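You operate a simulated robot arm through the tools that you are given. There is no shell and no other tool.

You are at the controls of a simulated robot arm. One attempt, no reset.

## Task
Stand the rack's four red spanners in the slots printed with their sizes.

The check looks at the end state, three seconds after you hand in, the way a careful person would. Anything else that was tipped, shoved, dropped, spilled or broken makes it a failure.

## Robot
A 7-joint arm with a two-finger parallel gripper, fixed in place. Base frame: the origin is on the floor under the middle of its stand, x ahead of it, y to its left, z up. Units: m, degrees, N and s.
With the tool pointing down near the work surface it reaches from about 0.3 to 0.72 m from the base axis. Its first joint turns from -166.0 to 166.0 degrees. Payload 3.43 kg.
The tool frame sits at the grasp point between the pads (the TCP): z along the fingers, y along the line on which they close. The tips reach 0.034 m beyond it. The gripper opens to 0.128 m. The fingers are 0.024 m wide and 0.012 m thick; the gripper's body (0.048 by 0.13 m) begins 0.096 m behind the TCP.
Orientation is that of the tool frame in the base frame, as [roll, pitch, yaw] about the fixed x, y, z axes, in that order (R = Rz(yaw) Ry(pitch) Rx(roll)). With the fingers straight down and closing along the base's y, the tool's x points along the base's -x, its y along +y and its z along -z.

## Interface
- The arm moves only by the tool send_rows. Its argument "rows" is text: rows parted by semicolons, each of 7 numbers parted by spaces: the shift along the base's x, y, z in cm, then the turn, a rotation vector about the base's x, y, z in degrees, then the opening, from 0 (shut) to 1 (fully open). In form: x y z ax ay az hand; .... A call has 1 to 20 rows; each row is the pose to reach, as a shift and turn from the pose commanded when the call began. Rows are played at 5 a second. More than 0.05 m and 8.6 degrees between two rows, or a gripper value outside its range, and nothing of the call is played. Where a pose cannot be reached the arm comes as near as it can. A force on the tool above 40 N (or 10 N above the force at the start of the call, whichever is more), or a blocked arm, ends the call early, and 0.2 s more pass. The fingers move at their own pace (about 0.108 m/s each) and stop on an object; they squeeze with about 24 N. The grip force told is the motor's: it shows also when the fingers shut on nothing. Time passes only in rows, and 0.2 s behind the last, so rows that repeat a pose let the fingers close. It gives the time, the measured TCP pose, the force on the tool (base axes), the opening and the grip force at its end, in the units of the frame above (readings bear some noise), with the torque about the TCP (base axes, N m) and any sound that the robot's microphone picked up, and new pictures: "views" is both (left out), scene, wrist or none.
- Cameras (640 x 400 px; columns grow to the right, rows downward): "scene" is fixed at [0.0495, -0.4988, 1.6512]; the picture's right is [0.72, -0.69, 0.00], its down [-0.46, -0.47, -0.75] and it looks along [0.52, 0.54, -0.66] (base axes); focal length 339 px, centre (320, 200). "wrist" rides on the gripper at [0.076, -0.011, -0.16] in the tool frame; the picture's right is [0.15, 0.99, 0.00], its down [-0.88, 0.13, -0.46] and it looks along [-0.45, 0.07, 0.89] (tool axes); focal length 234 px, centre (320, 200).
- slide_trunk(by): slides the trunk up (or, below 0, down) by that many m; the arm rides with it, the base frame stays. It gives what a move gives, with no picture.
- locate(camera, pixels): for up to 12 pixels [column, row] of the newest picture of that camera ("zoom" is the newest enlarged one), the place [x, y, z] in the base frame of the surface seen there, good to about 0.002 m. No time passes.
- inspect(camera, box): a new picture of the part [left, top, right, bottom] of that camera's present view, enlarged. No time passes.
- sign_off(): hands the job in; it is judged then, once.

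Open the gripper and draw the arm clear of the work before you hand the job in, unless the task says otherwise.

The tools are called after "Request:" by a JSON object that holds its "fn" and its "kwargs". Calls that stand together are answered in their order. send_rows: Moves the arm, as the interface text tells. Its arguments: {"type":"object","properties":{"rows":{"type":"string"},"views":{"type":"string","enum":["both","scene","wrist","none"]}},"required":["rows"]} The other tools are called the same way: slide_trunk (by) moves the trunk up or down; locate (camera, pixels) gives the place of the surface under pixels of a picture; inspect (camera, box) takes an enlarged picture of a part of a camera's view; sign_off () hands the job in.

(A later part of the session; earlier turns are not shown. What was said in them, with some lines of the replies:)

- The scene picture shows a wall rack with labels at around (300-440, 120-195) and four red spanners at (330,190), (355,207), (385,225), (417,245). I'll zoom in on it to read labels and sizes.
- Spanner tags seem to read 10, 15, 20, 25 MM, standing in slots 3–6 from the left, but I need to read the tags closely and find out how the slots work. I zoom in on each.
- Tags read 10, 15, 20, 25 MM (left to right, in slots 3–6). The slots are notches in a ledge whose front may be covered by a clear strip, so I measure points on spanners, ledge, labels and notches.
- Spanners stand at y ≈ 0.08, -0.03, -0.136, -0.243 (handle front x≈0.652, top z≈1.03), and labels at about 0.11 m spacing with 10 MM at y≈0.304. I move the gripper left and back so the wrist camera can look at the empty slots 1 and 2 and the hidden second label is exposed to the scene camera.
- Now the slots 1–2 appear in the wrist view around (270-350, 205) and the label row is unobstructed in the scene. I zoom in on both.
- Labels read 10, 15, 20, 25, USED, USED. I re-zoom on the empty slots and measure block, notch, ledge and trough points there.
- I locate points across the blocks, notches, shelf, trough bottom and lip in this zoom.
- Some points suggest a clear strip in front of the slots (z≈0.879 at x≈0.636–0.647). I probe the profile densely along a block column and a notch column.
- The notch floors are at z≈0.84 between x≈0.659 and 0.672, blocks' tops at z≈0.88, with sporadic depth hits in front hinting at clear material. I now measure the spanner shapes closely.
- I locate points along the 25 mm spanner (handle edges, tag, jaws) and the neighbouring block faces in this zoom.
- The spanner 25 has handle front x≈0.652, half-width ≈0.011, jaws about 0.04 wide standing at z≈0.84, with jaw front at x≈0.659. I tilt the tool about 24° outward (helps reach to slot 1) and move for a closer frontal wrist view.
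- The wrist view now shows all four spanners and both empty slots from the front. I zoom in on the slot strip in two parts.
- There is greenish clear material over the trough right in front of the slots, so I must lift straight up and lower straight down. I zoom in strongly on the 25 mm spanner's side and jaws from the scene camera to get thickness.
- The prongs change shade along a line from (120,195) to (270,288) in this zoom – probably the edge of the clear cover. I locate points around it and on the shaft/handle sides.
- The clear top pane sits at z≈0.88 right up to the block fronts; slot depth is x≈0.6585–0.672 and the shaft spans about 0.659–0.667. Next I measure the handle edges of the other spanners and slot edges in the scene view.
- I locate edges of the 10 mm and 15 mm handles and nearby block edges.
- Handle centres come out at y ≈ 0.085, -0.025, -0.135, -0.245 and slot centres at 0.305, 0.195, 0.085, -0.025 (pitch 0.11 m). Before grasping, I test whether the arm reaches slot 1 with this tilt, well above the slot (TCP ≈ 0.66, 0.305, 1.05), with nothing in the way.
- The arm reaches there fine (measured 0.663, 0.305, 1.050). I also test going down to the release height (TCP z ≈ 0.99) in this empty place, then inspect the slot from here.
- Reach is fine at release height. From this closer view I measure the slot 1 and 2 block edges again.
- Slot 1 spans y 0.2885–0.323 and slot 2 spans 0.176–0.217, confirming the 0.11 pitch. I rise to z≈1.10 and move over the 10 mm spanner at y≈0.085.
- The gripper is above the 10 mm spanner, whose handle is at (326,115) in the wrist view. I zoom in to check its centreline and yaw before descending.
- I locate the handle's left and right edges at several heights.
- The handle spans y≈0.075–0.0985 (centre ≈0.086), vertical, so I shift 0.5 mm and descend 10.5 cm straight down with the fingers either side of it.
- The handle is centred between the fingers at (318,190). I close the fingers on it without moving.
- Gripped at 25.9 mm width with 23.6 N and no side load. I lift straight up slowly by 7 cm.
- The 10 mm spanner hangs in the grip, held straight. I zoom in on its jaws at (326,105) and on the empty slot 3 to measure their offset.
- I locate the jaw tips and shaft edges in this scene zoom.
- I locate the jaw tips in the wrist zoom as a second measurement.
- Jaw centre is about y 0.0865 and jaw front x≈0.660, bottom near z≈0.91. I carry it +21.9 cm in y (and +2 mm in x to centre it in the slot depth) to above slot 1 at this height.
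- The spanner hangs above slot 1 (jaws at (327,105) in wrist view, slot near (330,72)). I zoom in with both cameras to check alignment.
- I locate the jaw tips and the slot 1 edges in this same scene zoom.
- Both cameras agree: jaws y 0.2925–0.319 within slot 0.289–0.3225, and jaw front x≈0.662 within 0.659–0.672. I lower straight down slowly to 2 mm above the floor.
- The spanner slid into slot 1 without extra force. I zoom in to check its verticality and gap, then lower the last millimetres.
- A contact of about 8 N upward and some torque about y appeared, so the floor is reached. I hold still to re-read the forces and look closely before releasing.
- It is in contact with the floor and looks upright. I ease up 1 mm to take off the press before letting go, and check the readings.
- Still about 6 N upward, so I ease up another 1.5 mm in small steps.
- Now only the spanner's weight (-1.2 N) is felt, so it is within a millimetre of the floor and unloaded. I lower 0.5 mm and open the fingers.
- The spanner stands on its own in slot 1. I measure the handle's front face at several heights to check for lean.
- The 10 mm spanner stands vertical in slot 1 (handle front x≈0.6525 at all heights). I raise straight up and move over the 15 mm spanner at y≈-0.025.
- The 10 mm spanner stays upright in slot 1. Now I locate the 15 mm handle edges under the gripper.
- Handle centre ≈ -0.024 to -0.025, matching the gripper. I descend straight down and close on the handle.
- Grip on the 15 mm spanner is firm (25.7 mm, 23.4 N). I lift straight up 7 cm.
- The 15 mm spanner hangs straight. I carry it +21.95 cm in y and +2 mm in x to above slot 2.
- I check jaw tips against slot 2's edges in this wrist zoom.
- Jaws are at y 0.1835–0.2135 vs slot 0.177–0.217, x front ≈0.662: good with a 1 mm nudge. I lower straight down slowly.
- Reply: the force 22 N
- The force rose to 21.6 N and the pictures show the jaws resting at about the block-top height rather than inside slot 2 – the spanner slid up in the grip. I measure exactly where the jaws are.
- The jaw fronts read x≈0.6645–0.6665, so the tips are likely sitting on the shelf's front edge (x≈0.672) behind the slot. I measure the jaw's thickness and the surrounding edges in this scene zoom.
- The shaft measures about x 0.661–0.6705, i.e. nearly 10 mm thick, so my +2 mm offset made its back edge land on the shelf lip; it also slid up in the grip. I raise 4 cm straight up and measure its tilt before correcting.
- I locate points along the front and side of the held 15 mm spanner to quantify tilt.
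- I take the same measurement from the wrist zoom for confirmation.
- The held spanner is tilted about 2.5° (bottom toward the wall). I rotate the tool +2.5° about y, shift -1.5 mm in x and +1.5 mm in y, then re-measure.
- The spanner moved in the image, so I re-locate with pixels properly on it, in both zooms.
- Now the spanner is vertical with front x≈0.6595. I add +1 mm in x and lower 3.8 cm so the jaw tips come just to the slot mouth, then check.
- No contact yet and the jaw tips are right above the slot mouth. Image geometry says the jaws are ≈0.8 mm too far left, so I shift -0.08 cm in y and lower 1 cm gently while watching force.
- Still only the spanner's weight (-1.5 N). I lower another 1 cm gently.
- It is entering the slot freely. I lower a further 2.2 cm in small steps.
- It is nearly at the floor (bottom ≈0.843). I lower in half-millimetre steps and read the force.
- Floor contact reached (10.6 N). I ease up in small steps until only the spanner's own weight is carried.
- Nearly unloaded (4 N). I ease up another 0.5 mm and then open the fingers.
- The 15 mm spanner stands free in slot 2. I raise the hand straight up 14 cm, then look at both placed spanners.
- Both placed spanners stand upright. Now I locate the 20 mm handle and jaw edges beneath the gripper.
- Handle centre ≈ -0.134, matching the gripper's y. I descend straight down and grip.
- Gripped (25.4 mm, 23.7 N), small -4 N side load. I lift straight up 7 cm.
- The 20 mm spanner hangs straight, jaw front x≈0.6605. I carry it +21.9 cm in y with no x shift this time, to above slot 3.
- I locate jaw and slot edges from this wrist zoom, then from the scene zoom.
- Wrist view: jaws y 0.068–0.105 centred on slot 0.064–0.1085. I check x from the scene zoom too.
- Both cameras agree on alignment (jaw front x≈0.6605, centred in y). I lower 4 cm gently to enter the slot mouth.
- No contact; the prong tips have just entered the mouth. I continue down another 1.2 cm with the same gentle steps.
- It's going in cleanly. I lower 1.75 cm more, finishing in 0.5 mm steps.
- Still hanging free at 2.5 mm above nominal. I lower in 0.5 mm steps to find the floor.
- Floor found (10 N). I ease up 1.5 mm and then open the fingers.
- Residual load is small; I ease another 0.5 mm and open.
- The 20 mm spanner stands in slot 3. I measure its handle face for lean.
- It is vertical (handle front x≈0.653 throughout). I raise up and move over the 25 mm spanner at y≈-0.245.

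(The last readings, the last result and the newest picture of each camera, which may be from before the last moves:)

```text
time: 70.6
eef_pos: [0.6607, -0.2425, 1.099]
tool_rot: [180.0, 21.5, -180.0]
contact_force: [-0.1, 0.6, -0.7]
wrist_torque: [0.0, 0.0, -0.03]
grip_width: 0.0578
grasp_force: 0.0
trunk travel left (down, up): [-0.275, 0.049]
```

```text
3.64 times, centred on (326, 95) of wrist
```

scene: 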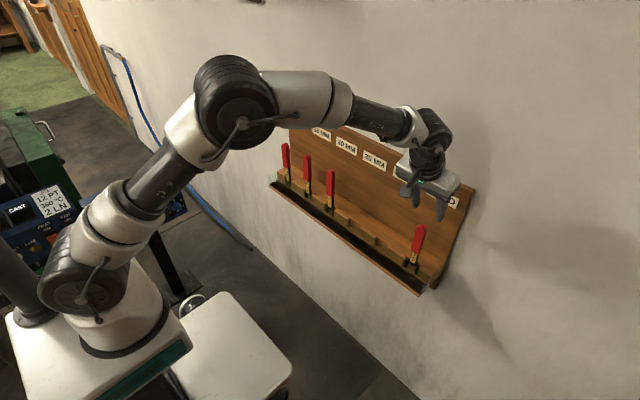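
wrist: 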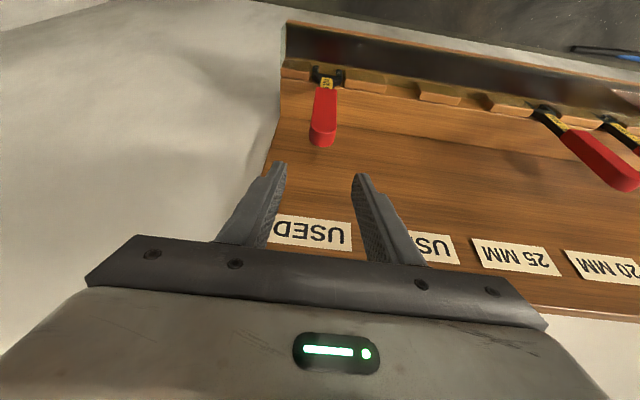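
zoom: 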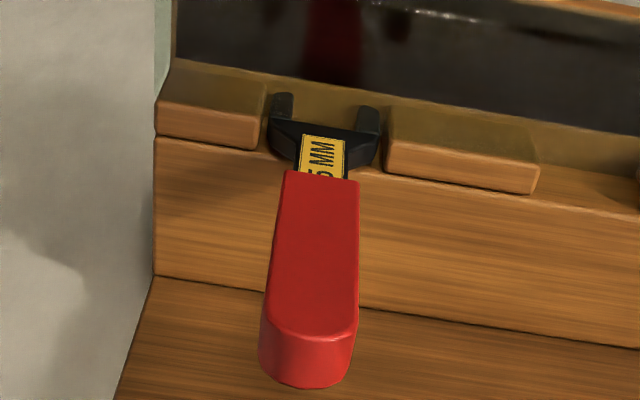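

All three placed spanners stand well. The 25 mm handle appears ~2 mm off to the left of the gripper centre, so I locate its edges.

Request:
{"fn": "locate", "kwargs": {"camera": "zoom", "pixels": [[288, 190], [355, 195], [281, 235], [356, 240], [274, 280], [356, 285], [268, 315], [352, 315], [315, 240], [308, 375], [275, 125], [376, 130]]}}

Request:
{"fn": "locate", "kwargs": {"camera": "zoom", "pixels": [[272, 115], [378, 120], [263, 100], [388, 130], [260, 135], [386, 160], [320, 175], [325, 130], [278, 150], [372, 155], [330, 100], [330, 115]]}}

```text
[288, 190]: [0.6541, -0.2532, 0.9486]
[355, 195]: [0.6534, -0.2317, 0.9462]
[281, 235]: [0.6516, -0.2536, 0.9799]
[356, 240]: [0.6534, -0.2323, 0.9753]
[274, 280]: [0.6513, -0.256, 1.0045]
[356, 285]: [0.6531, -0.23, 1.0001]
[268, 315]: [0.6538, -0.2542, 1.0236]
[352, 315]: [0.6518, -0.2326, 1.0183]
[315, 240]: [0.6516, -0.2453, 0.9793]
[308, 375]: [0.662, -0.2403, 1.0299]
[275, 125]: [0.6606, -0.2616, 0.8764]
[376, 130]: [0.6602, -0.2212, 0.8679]
```

```text
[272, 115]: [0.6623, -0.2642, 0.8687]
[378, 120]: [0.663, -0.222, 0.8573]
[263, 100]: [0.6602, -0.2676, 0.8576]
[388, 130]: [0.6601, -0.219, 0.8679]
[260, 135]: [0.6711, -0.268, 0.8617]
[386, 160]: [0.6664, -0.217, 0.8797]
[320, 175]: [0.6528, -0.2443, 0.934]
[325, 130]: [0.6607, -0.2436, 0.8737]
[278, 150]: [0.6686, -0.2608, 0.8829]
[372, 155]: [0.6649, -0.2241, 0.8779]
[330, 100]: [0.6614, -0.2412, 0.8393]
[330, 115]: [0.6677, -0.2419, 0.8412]
```

By image geometry a centred handle should sit at column ≈327 in the wrist view, but the 25 mm handle is at ≈325.6, i.e. 1.5 mm off. I shift -1.5 mm in y, descend and check.

Request:
{"fn": "send_rows", "kwargs": {"rows": "0 -0.15 -1 0 0 0 0.45; 0 -0.15 -4 0 0 0 0.45; 0 -0.15 -7 0 0 0 0.45; 0 -0.15 -9 0 0 0 0.45; 0 -0.15 -10.5 0 0 0 0.45; 0 -0.15 -10.5 0 0 0 0.45; 0 -0.15 -10.5 0 0 0 0.45", "views": "both"}}

Request:
{"fn": "inspect", "kwargs": {"camera": "wrist", "box": [260, 80, 400, 250]}}

```text
time: 72.2
eef_pos: [0.6616, -0.2445, 0.9959]
tool_rot: [180.0, 21.4, 179.9]
contact_force: [-0.1, 0.3, 0.2]
wrist_torque: [0.01, 0.01, -0.02]
grip_width: 0.0575
grasp_force: 0.0
trunk travel left (down, up): [-0.275, 0.049]
```

scene: 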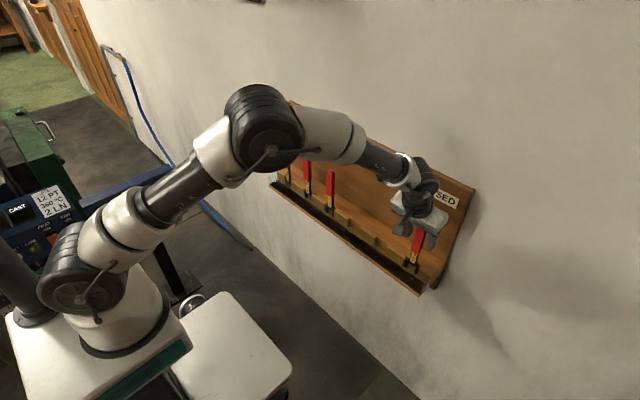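
wrist: 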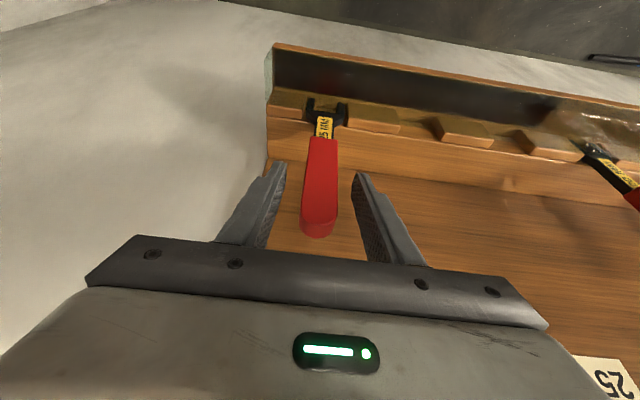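

```text
2.35 times, centred on (330, 165) of wrist
```

zoom: 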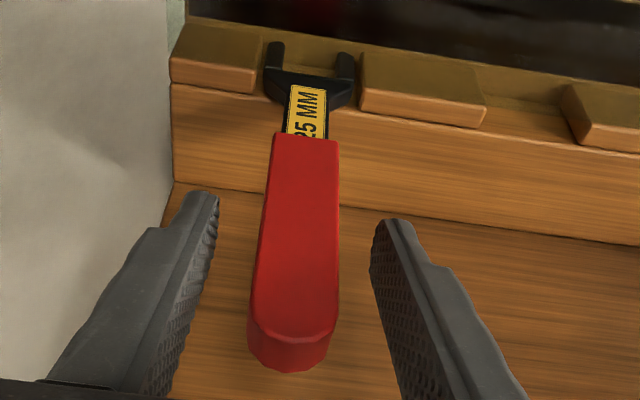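

The handle now sits just as the earlier released one did between the fingers. I close the grip.

Request:
{"fn": "send_rows", "kwargs": {"rows": "0 0 0 0 0 0 0.3; 0 0 0 0 0 0 0.22; 0 0 0 0 0 0 0.1; 0 0 0 0 0 0 0; 0 0 0 0 0 0 0; 0 0 0 0 0 0 0", "views": "wrist"}}

```text
time: 73.6
eef_pos: [0.6615, -0.2445, 0.995]
tool_rot: [179.9, 21.6, -179.9]
contact_force: [-0.1, -1.5, -0.8]
wrist_torque: [-0.06, 0.02, -0.01]
grip_width: 0.0257
grasp_force: 23.7
trunk travel left (down, up): [-0.275, 0.049]
```

wrist: 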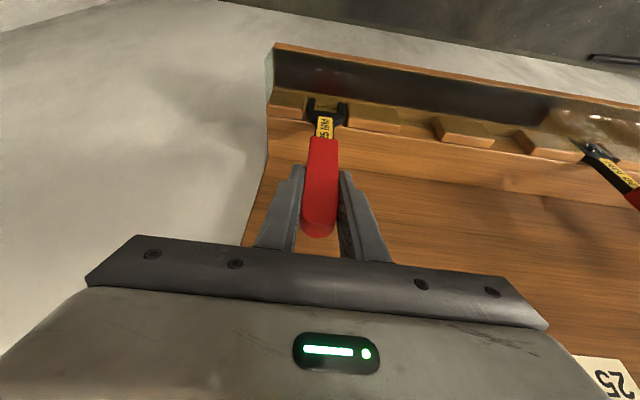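

Gripped cleanly (25.7 mm, -1.5 N side load). I lift straight up 7 cm.

Request:
{"fn": "send_rows", "kwargs": {"rows": "0 0 0.5 0 0 0 0; 0 0 1 0 0 0 0; 0 0 2 0 0 0 0; 0 0 3 0 0 0 0; 0 0 4.5 0 0 0 0; 0 0 6 0 0 0 0; 0 0 7 0 0 0 0; 0 0 7 0 0 0 0; 0 0 7 0 0 0 0", "views": "both"}}

Request:
{"fn": "inspect", "kwargs": {"camera": "wrist", "box": [276, 65, 372, 175]}}

```text
time: 75.6
eef_pos: [0.6596, -0.2458, 1.0645]
tool_rot: [-180.0, 21.4, -180.0]
contact_force: [0.1, 0.0, -2.8]
wrist_torque: [0.0, 0.0, -0.02]
grip_width: 0.0258
grasp_force: 23.7
trunk travel left (down, up): [-0.275, 0.049]
```

scene: 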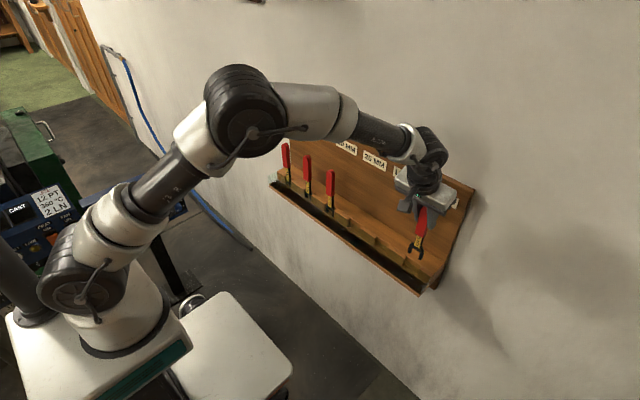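
wrist: 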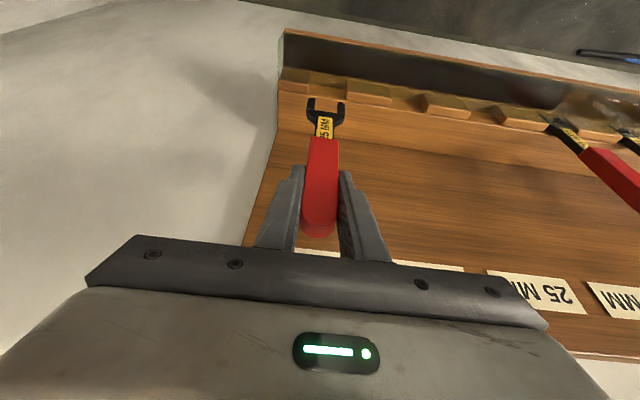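

```text
3.64 times, centred on (324, 120) of wrist
```

zoom: 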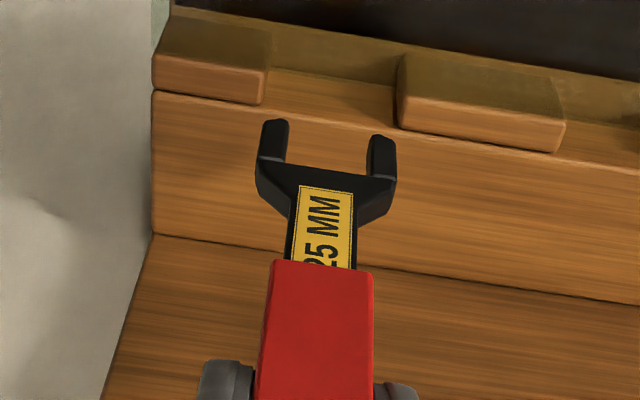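

Spanner 25 hangs straight. I carry it +22.05 cm in y to above slot 4, no x shift.

Request:
{"fn": "send_rows", "kwargs": {"rows": "0 2 0.3 0 0 0 0; 0 5 0.5 0 0 0 0; 0 8.5 0.5 0 0 0 0; 0 12 0.5 0 0 0 0; 0 15.5 0.5 0 0 0 0; 0 19 0.5 0 0 0 0; 0 21.2 0.3 0 0 0 0; 0 22.05 0 0 0 0 0; 0 22.05 0 0 0 0 0; 0 22.05 0 0 0 0 0; 0 22.05 0 0 0 0 0", "views": "both"}}

Request:
{"fn": "inspect", "kwargs": {"camera": "scene", "box": [336, 180, 386, 240]}}

Request:
{"fn": "locate", "kwargs": {"camera": "zoom", "pixels": [[280, 120], [282, 150], [285, 175], [258, 220], [330, 255], [305, 120], [312, 170], [340, 255], [300, 200], [225, 290], [320, 340], [260, 300]]}}

Request:
{"fn": "inspect", "kwargs": {"camera": "wrist", "box": [276, 55, 372, 165]}}

```text
time: 78.0
eef_pos: [0.6617, -0.0259, 1.0646]
tool_rot: [-180.0, 21.5, -180.0]
contact_force: [-0.4, 0.1, -0.8]
wrist_torque: [-0.02, -0.01, 0.01]
grip_width: 0.0259
grasp_force: 24.2
trunk travel left (down, up): [-0.275, 0.049]
```

scene: 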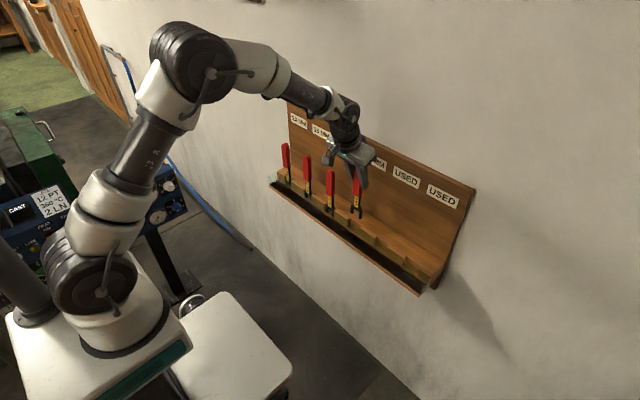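
wrist: 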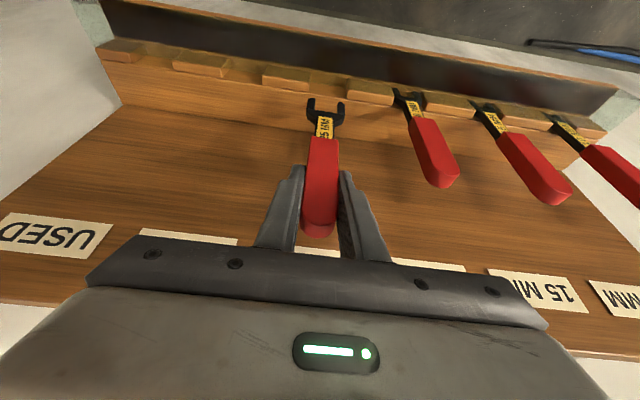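

```text
6.67 times, centred on (361, 210) of scene
```

zoom: 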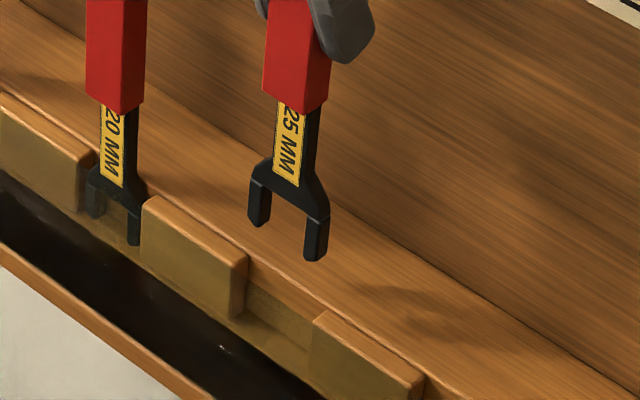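

```text
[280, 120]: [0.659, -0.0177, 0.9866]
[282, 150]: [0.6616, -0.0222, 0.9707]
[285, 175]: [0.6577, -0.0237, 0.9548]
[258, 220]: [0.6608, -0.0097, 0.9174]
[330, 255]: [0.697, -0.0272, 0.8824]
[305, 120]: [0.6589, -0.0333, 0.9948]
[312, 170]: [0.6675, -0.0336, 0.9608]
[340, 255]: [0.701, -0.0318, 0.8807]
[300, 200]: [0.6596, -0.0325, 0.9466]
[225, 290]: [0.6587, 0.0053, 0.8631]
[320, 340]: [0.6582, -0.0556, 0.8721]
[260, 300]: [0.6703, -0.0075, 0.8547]
```

```text
3.64 times, centred on (324, 110) of wrist
```

zoom: 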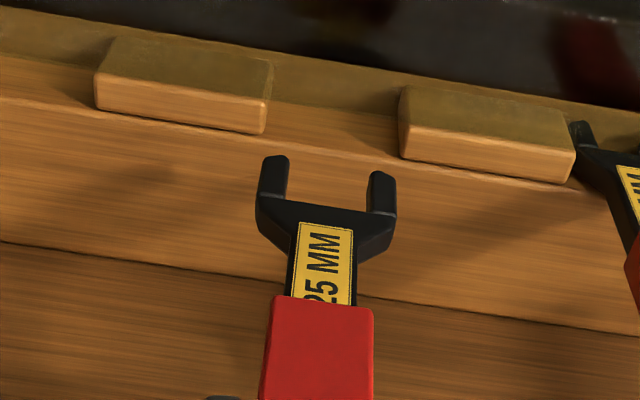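

I measure jaws versus slot 4 edges from this wrist zoom.

Request:
{"fn": "locate", "kwargs": {"camera": "zoom", "pixels": [[318, 290], [324, 250], [328, 228], [272, 172], [382, 185], [259, 195], [395, 208], [325, 212], [270, 90], [402, 130], [265, 125], [400, 150]]}}

Request:
{"fn": "locate", "kwargs": {"camera": "zoom", "pixels": [[258, 215], [393, 225], [264, 160], [395, 180], [330, 130], [330, 150], [271, 75], [403, 110], [288, 240], [357, 245], [275, 165], [378, 175]]}}

Request:
{"fn": "inspect", "kwargs": {"camera": "scene", "box": [342, 185, 382, 230]}}

```text
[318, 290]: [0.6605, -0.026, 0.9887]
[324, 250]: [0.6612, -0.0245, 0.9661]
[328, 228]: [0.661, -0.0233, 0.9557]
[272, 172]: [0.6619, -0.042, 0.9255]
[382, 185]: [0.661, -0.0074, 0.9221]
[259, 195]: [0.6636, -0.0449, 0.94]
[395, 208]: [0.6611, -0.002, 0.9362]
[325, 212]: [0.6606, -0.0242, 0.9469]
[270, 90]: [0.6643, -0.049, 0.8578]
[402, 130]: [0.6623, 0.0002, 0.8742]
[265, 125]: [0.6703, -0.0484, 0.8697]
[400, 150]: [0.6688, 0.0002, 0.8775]
```

```text
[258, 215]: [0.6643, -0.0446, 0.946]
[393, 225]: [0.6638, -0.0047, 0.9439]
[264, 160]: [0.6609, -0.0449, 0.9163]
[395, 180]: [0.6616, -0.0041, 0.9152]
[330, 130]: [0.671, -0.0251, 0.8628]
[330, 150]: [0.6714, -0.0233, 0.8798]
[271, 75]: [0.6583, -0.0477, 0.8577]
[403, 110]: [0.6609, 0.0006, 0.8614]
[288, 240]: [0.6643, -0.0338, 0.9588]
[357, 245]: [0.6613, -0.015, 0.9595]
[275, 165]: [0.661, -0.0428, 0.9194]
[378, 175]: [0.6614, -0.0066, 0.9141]
```

```text
8.89 times, centred on (362, 208) of scene
```

zoom: 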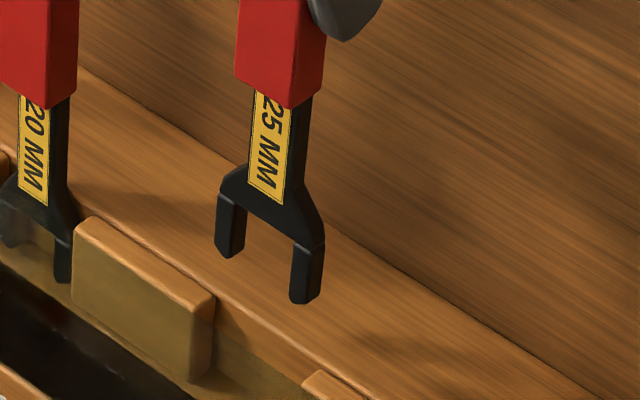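

Jaws (-0.045 to -0.003) are centred on slot 4 (-0.0486 to 0.0003), front x≈0.661. A last scene check of x before lowering.

Request:
{"fn": "locate", "kwargs": {"camera": "zoom", "pixels": [[262, 120], [265, 150], [268, 180], [228, 225], [300, 275], [275, 210], [298, 130], [300, 170], [314, 275], [250, 60], [312, 70], [315, 225]]}}

```text
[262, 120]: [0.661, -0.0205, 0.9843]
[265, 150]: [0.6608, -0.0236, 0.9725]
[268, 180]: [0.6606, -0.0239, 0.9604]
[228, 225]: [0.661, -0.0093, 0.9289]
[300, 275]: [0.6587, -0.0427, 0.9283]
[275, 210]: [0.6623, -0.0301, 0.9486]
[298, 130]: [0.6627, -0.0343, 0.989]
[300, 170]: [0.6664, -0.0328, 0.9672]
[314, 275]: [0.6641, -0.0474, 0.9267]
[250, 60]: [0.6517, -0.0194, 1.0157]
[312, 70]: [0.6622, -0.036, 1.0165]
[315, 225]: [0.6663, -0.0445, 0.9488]
```

Consistent (front x≈0.6605–0.661). I lower 3.8 cm gently to the slot mouth.

Request:
{"fn": "send_rows", "kwargs": {"rows": "0 0 -0.7 0 0 0 0; 0 0 -1.4 0 0 0 0; 0 0 -2.1 0 0 0 0; 0 0 -2.6 0 0 0 0; 0 0 -2.9 0 0 0 0; 0 0 -3.2 0 0 0 0; 0 0 -3.5 0 0 0 0; 0 0 -3.8 0 0 0 0; 0 0 -3.8 0 0 0 0", "views": "wrist"}}

Request:
{"fn": "inspect", "kwargs": {"camera": "scene", "box": [336, 185, 388, 240]}}

Request:
{"fn": "inspect", "kwargs": {"camera": "wrist", "box": [276, 65, 372, 175]}}

```text
time: 80.0
eef_pos: [0.6614, -0.024, 1.0262]
tool_rot: [179.9, 21.5, -180.0]
contact_force: [-0.2, 0.8, -2.2]
wrist_torque: [-0.02, -0.01, 0.02]
grip_width: 0.0257
grasp_force: 24.2
trunk travel left (down, up): [-0.275, 0.049]
```

wrist: 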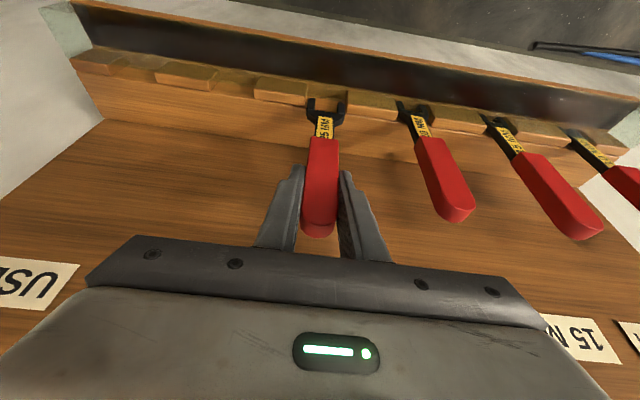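

```text
7.27 times, centred on (362, 212) of scene
```

zoom: 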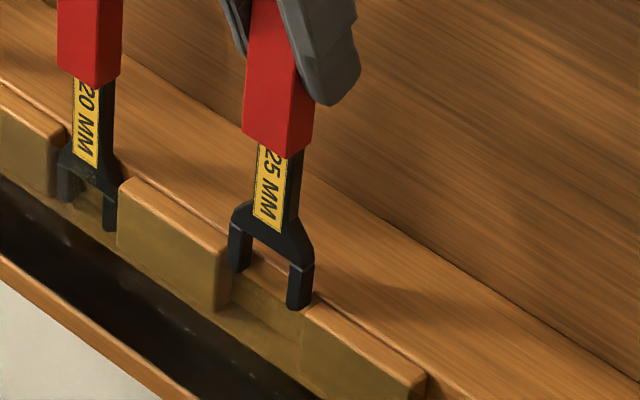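

```text
3.64 times, centred on (324, 120) of wrist
```

zoom: 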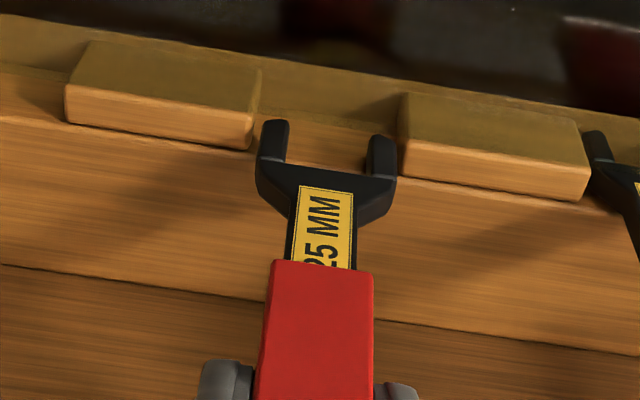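

No contact; the prongs are over the slot mouth and centred. I lower 1.2 cm more.

Request:
{"fn": "send_rows", "kwargs": {"rows": "0 0 -0.2 0 0 0 0; 0 0 -0.4 0 0 0 0; 0 0 -0.6 0 0 0 0; 0 0 -0.8 0 0 0 0; 0 0 -1 0 0 0 0; 0 0 -1.2 0 0 0 0; 0 0 -1.2 0 0 0 0", "views": "wrist"}}

Request:
{"fn": "inspect", "kwargs": {"camera": "scene", "box": [336, 185, 388, 240]}}

Request:
{"fn": "inspect", "kwargs": {"camera": "wrist", "box": [276, 65, 372, 175]}}

```text
time: 81.6
eef_pos: [0.6609, -0.0244, 1.0141]
tool_rot: [-180.0, 21.5, -180.0]
contact_force: [0.1, 0.1, -1.1]
wrist_torque: [0.0, 0.02, -0.01]
grip_width: 0.0256
grasp_force: 23.8
trunk travel left (down, up): [-0.275, 0.049]
```

wrist: 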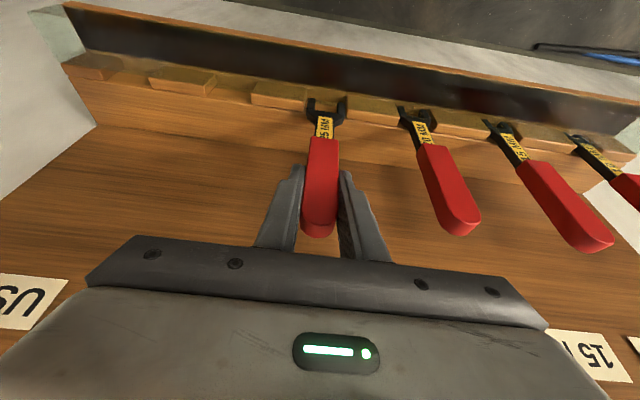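

```text
7.27 times, centred on (362, 212) of scene
```

zoom: 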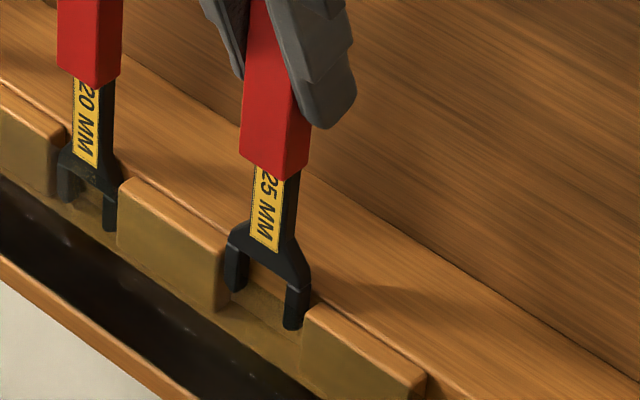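

```text
3.64 times, centred on (324, 120) of wrist
```

zoom: 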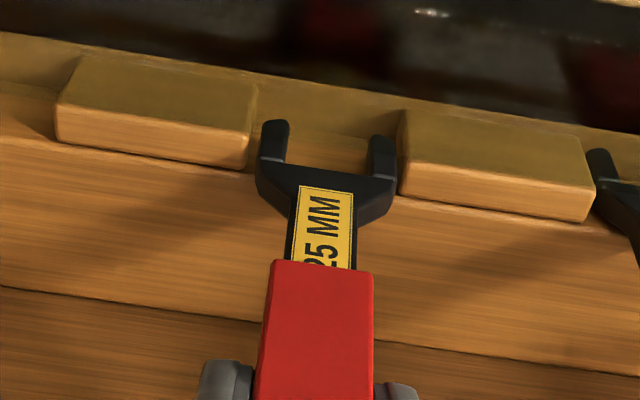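

Entering freely (force -1.1 N = weight). I continue 1.75 cm down with decreasing steps.

Request:
{"fn": "send_rows", "kwargs": {"rows": "0 0 -0.3 0 0 0 0; 0 0 -0.6 0 0 0 0; 0 0 -0.9 0 0 0 0; 0 0 -1.2 0 0 0 0; 0 0 -1.4 0 0 0 0; 0 0 -1.55 0 0 0 0; 0 0 -1.65 0 0 0 0; 0 0 -1.75 0 0 0 0; 0 0 -1.75 0 0 0 0", "views": "wrist"}}

Request:
{"fn": "inspect", "kwargs": {"camera": "scene", "box": [336, 185, 388, 240]}}

```text
time: 83.6
eef_pos: [0.6609, -0.0251, 0.9956]
tool_rot: [-180.0, 21.6, -180.0]
contact_force: [-0.9, -0.2, -0.8]
wrist_torque: [0.0, 0.0, -0.01]
grip_width: 0.0255
grasp_force: 24.0
trunk travel left (down, up): [-0.275, 0.049]
```

wrist: 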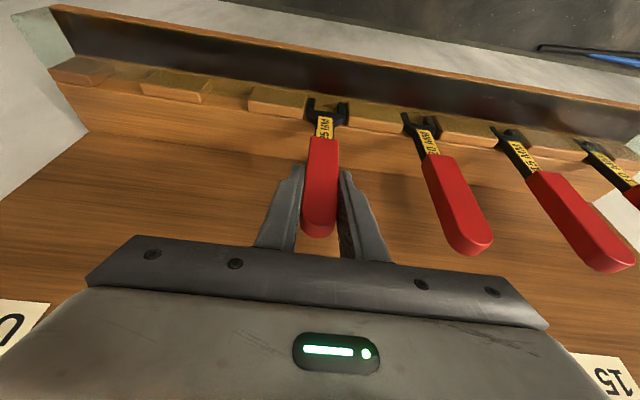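

```text
7.27 times, centred on (362, 212) of scene
```

zoom: 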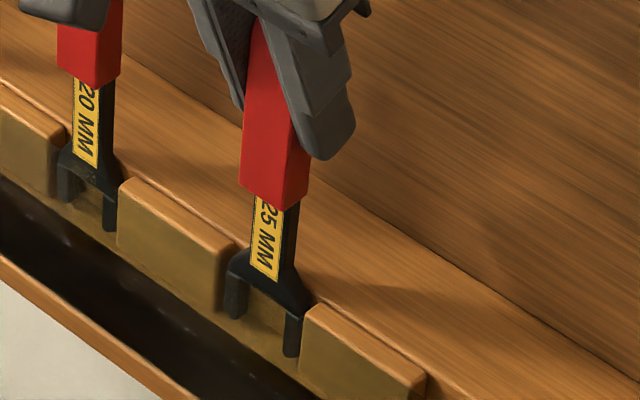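

It is almost fully in and free. I feel for the floor in 0.5 mm steps.

Request:
{"fn": "send_rows", "kwargs": {"rows": "0 0 -0.05 0 0 0 0; 0 0 -0.1 0 0 0 0; 0 0 -0.15 0 0 0 0; 0 0 -0.15 0 0 0 0", "views": "none"}}

```text
time: 84.6
eef_pos: [0.6615, -0.0248, 0.9953]
tool_rot: [180.0, 21.7, 179.9]
contact_force: [0.0, -2.7, 6.2]
wrist_torque: [0.03, 0.78, 0.0]
grip_width: 0.0259
grasp_force: 23.9
trunk travel left (down, up): [-0.275, 0.049]
```

Floor contact (6 N). I ease up 1.5 mm and release.

Request:
{"fn": "send_rows", "kwargs": {"rows": "0 0 0.05 0 0 0 0; 0 0 0.1 0 0 0 0; 0 0 0.15 0 0 0 0; 0 0 0.15 0 0 0 0", "views": "none"}}

```text
time: 85.6
eef_pos: [0.6626, -0.0251, 0.9966]
tool_rot: [-180.0, 21.5, -180.0]
contact_force: [1.2, -2.6, -1.8]
wrist_torque: [-0.07, -0.64, -0.01]
grip_width: 0.0259
grasp_force: 23.9
trunk travel left (down, up): [-0.275, 0.049]
```

Vertical load is gone. I open the fingers now and look.

Request:
{"fn": "send_rows", "kwargs": {"rows": "0 0 0 0 0 0 0.21; 0 0 0 0 0 0 0.24; 0 0 0 0 0 0 0.3; 0 0 0 0 0 0 0.45; 0 0 0 0 0 0 0.45; 0 0 0 0 0 0 0.45", "views": "both"}}

Request:
{"fn": "inspect", "kwargs": {"camera": "scene", "box": [320, 165, 388, 240]}}

Request:
{"fn": "inspect", "kwargs": {"camera": "wrist", "box": [260, 80, 400, 250]}}

```text
time: 87.0
eef_pos: [0.6614, -0.0249, 0.9961]
tool_rot: [-180.0, 21.5, -180.0]
contact_force: [0.0, 0.6, 0.4]
wrist_torque: [-0.01, 0.02, 0.02]
grip_width: 0.0576
grasp_force: 0.0
trunk travel left (down, up): [-0.275, 0.049]
```

scene: 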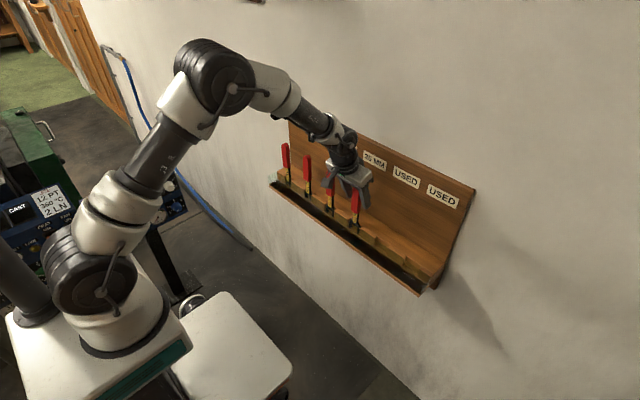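
wrist: 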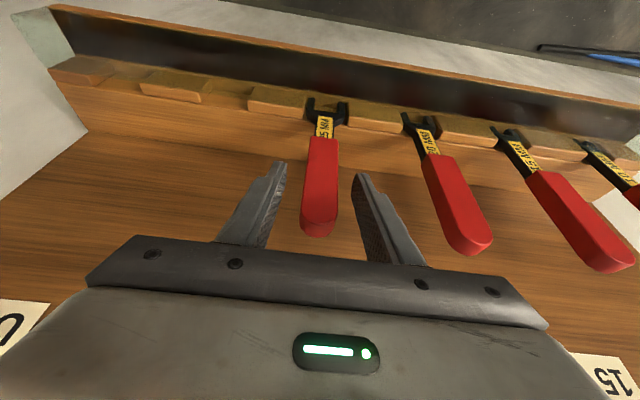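

```text
5.33 times, centred on (354, 202) of scene
```

zoom: 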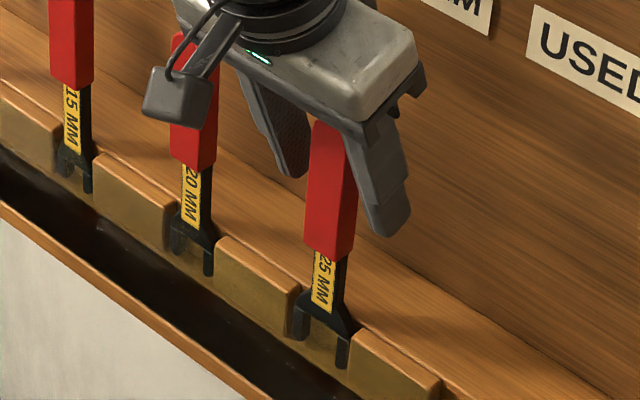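

```text
2.35 times, centred on (330, 165) of wrist
```

zoom: 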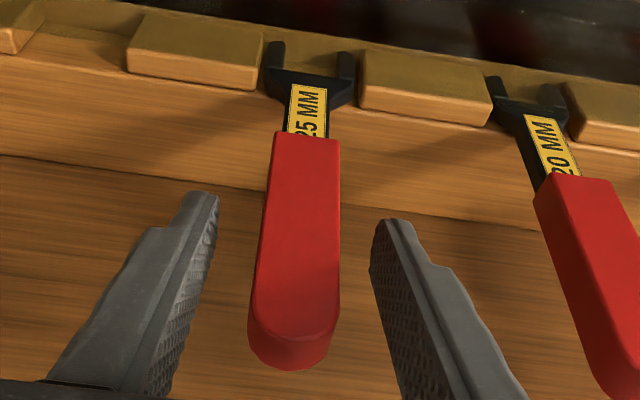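

The 25 mm spanner stands in slot 4. I raise straight up and draw the arm back clear of the rack.

Request:
{"fn": "send_rows", "kwargs": {"rows": "0 0 1.5 0 0 0 0.45; 0 0 4 0 0 0 0.45; 0 0 7 0 0 0 0.45; 0 0 10.5 0 0 0 0.45; -2 0 12.5 0 0 0 0.45; -5.5 0 14 0 0 0 0.45; -9.5 0 15 0 0 0 0.45; -13.5 0 16 0 0 0 0.45; -17.5 0 17 0 0 0 0.45; -21 0 18 0 0 0 0.45; -21 0 18 0 0 0 0.45; -21 0 18 0 0 0 0.45", "views": "both"}}

Request:
{"fn": "inspect", "kwargs": {"camera": "scene", "box": [264, 110, 404, 240]}}

Request:
{"fn": "inspect", "kwargs": {"camera": "wrist", "box": [200, 60, 620, 260]}}

```text
time: 89.6
eef_pos: [0.4516, -0.0226, 1.1758]
tool_rot: [180.0, 21.5, 179.9]
contact_force: [-0.3, 0.5, -0.2]
wrist_torque: [0.04, 0.03, -0.03]
grip_width: 0.0576
grasp_force: 0.0
trunk travel left (down, up): [-0.275, 0.049]
```

scene: 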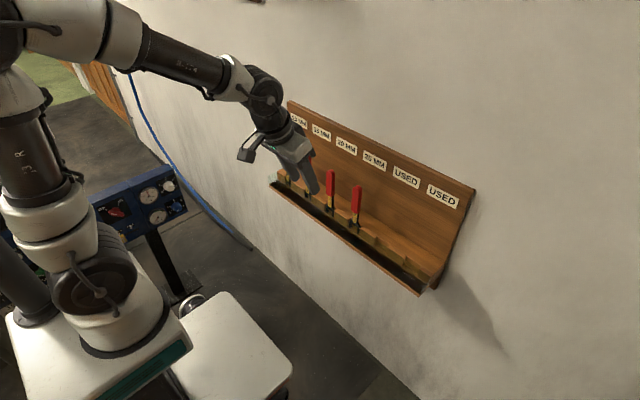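
wrist: 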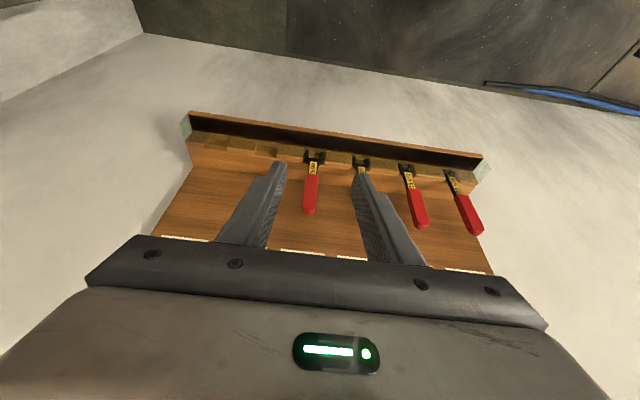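

```text
3.08 times, centred on (334, 175) of scene
```

zoom: 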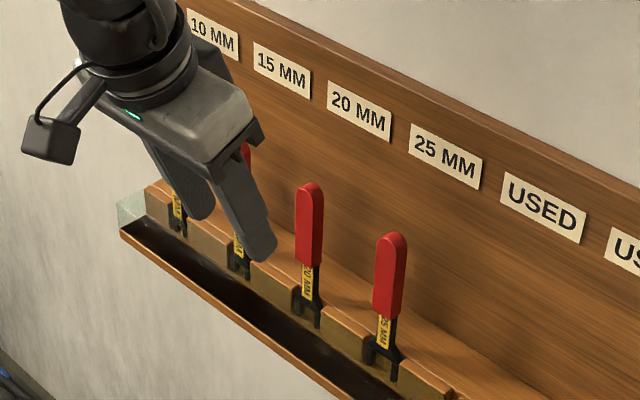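

```text
1.52 times, centred on (410, 160) of wrist
```

zoom: 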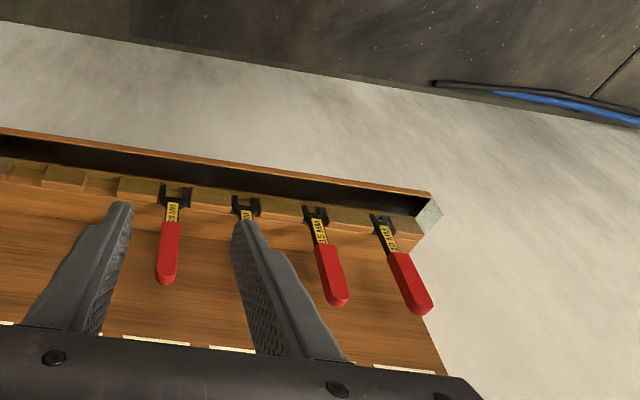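

The hand blocks the scene camera's view of slots 1–2, so I move it left and up, well away from the rack, and check all four.

Request:
{"fn": "send_rows", "kwargs": {"rows": "-1 4 1 0 0 0 0.45; -2 8 2 0 0 0 0.45; -3 12 3 0 0 0 0.45; -4 16 4 0 0 0 0.45; -5 20 5 0 0 0 0.45; -5 24 6 0 0 0 0.45; -5 27 6 0 0 0 0.45; -5 27 6 0 0 0 0.45", "views": "both"}}

Request:
{"fn": "inspect", "kwargs": {"camera": "scene", "box": [264, 110, 404, 240]}}

Request:
{"fn": "inspect", "kwargs": {"camera": "scene", "box": [266, 135, 326, 205]}}

Request:
{"fn": "inspect", "kwargs": {"camera": "scene", "box": [312, 165, 376, 235]}}

```text
time: 91.4
eef_pos: [0.4004, 0.2442, 1.238]
tool_rot: [179.9, 21.5, 180.0]
contact_force: [0.2, -0.3, -0.2]
wrist_torque: [-0.02, 0.0, 0.0]
grip_width: 0.0577
grasp_force: 0.0
trunk travel left (down, up): [-0.275, 0.049]
```

scene: 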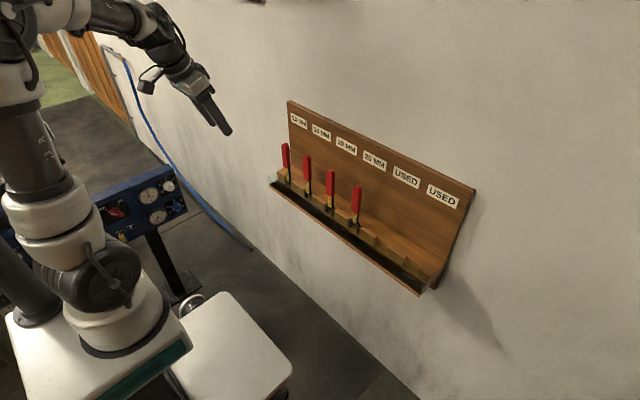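
wrist: 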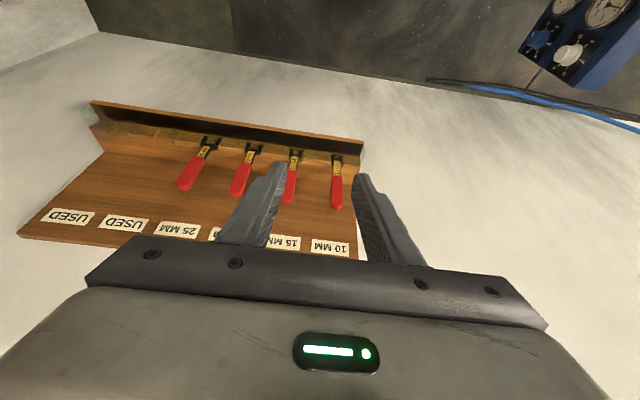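

```text
3.08 times, centred on (334, 175) of scene
```

zoom: 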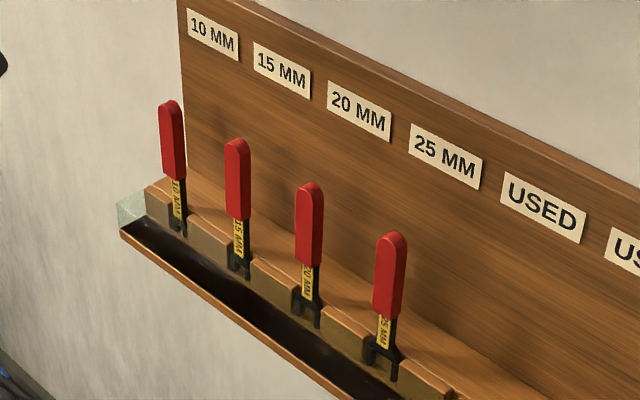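

```text
5.71 times, centred on (296, 170) of scene
```

zoom: 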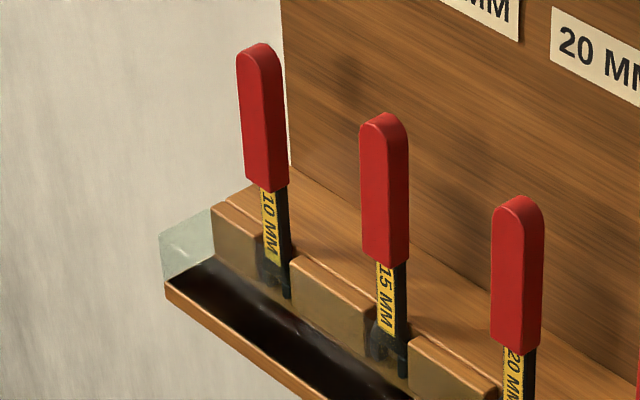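

```text
5.71 times, centred on (344, 200) of scene
```

zoom: 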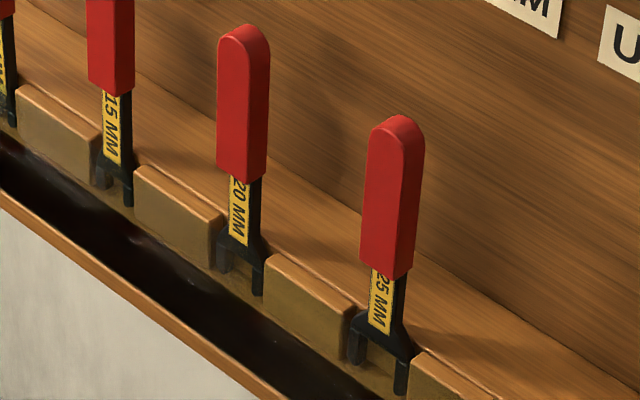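

All four spanners are upright in their labelled slots: 10, 15, 20, 25 MM. I verify heights (tops ≈1.03) and bottoms to confirm they are fully seated.

Request:
{"fn": "locate", "kwargs": {"camera": "scene", "pixels": [[285, 145], [307, 157], [331, 171], [357, 188], [285, 160], [307, 175], [330, 190], [356, 207], [287, 183], [309, 196], [333, 211], [356, 222]]}}

Request:
{"fn": "locate", "kwargs": {"camera": "zoom", "pixels": [[240, 40], [235, 160], [240, 205], [258, 285], [252, 32], [392, 125], [380, 260], [382, 300], [402, 380], [400, 118], [358, 350], [226, 262]]}}

```text
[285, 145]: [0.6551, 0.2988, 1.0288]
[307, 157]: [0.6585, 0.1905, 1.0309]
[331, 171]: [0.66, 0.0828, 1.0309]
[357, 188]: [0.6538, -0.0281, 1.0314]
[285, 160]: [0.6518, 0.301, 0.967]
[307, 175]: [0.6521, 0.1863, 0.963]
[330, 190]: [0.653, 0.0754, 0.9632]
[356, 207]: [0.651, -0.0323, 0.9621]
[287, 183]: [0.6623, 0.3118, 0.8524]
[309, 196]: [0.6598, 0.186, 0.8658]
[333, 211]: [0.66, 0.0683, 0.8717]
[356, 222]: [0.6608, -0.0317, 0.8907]
```

```text
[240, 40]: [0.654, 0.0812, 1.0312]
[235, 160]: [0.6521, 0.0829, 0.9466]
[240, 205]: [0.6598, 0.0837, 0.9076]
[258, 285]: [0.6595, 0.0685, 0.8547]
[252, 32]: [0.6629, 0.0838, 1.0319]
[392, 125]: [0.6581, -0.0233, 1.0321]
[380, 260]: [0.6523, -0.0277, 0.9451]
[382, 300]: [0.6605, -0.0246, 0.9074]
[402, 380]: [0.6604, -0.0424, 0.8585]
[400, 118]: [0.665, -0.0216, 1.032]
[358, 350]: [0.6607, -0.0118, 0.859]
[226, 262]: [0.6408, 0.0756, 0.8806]
```

All four tops are at z≈1.03 and jaws reach into the slots, so they are fully seated and upright. I open the gripper fully here in free space and then hand in.

Request:
{"fn": "send_rows", "kwargs": {"rows": "0 0 0 0 0 0 0.7; 0 0 0 0 0 0 1; 0 0 0 0 0 0 1; 0 0 0 0 0 0 1", "views": "scene"}}

```text
time: 92.4
eef_pos: [0.4008, 0.2443, 1.2373]
tool_rot: [179.9, 21.5, -180.0]
contact_force: [-0.1, 1.0, 0.5]
wrist_torque: [-0.01, -0.04, -0.02]
grip_width: 0.1283
grasp_force: 0.0
trunk travel left (down, up): [-0.275, 0.049]
```

scene: 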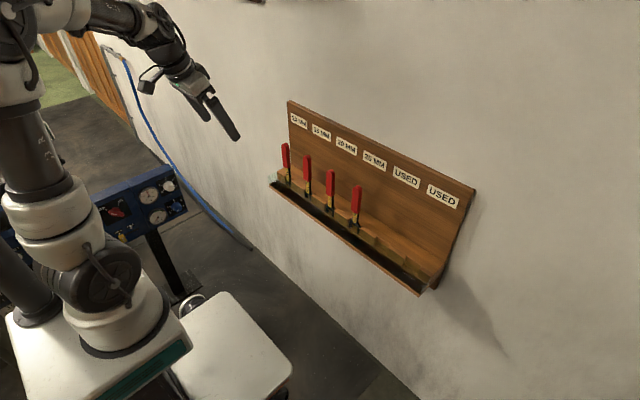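

The gripper is open and clear, and the four red spanners stand at (285,160), (307,175), (330,190) and (356,207) under 10, 15, 20 and 25 MM. I hand in the job.

Request:
{"fn": "sign_off", "kwargs": {}}

```text
The job is handed in.
```

All four red spanners now stand upright in the slots printed with their sizes: 10, 15, 20 and 25 MM from left to right. The two USED slots are empty. I handed the job in with the gripper open and the arm clear of the rack.

At the final check every handle top was at about z = 1.03 m, the height they had at the start, so all four are fully seated.

One placement did not go cleanly. On my first try at the 15 mm slot I had the spanner 2 mm too far back. It caught on the slot's back edge with about 22 N and slid up in the grip. I lifted it, straightened it and set it down again with no further contact until the floor. I saw no damage to the rack, though I did not inspect that edge closely afterwards.
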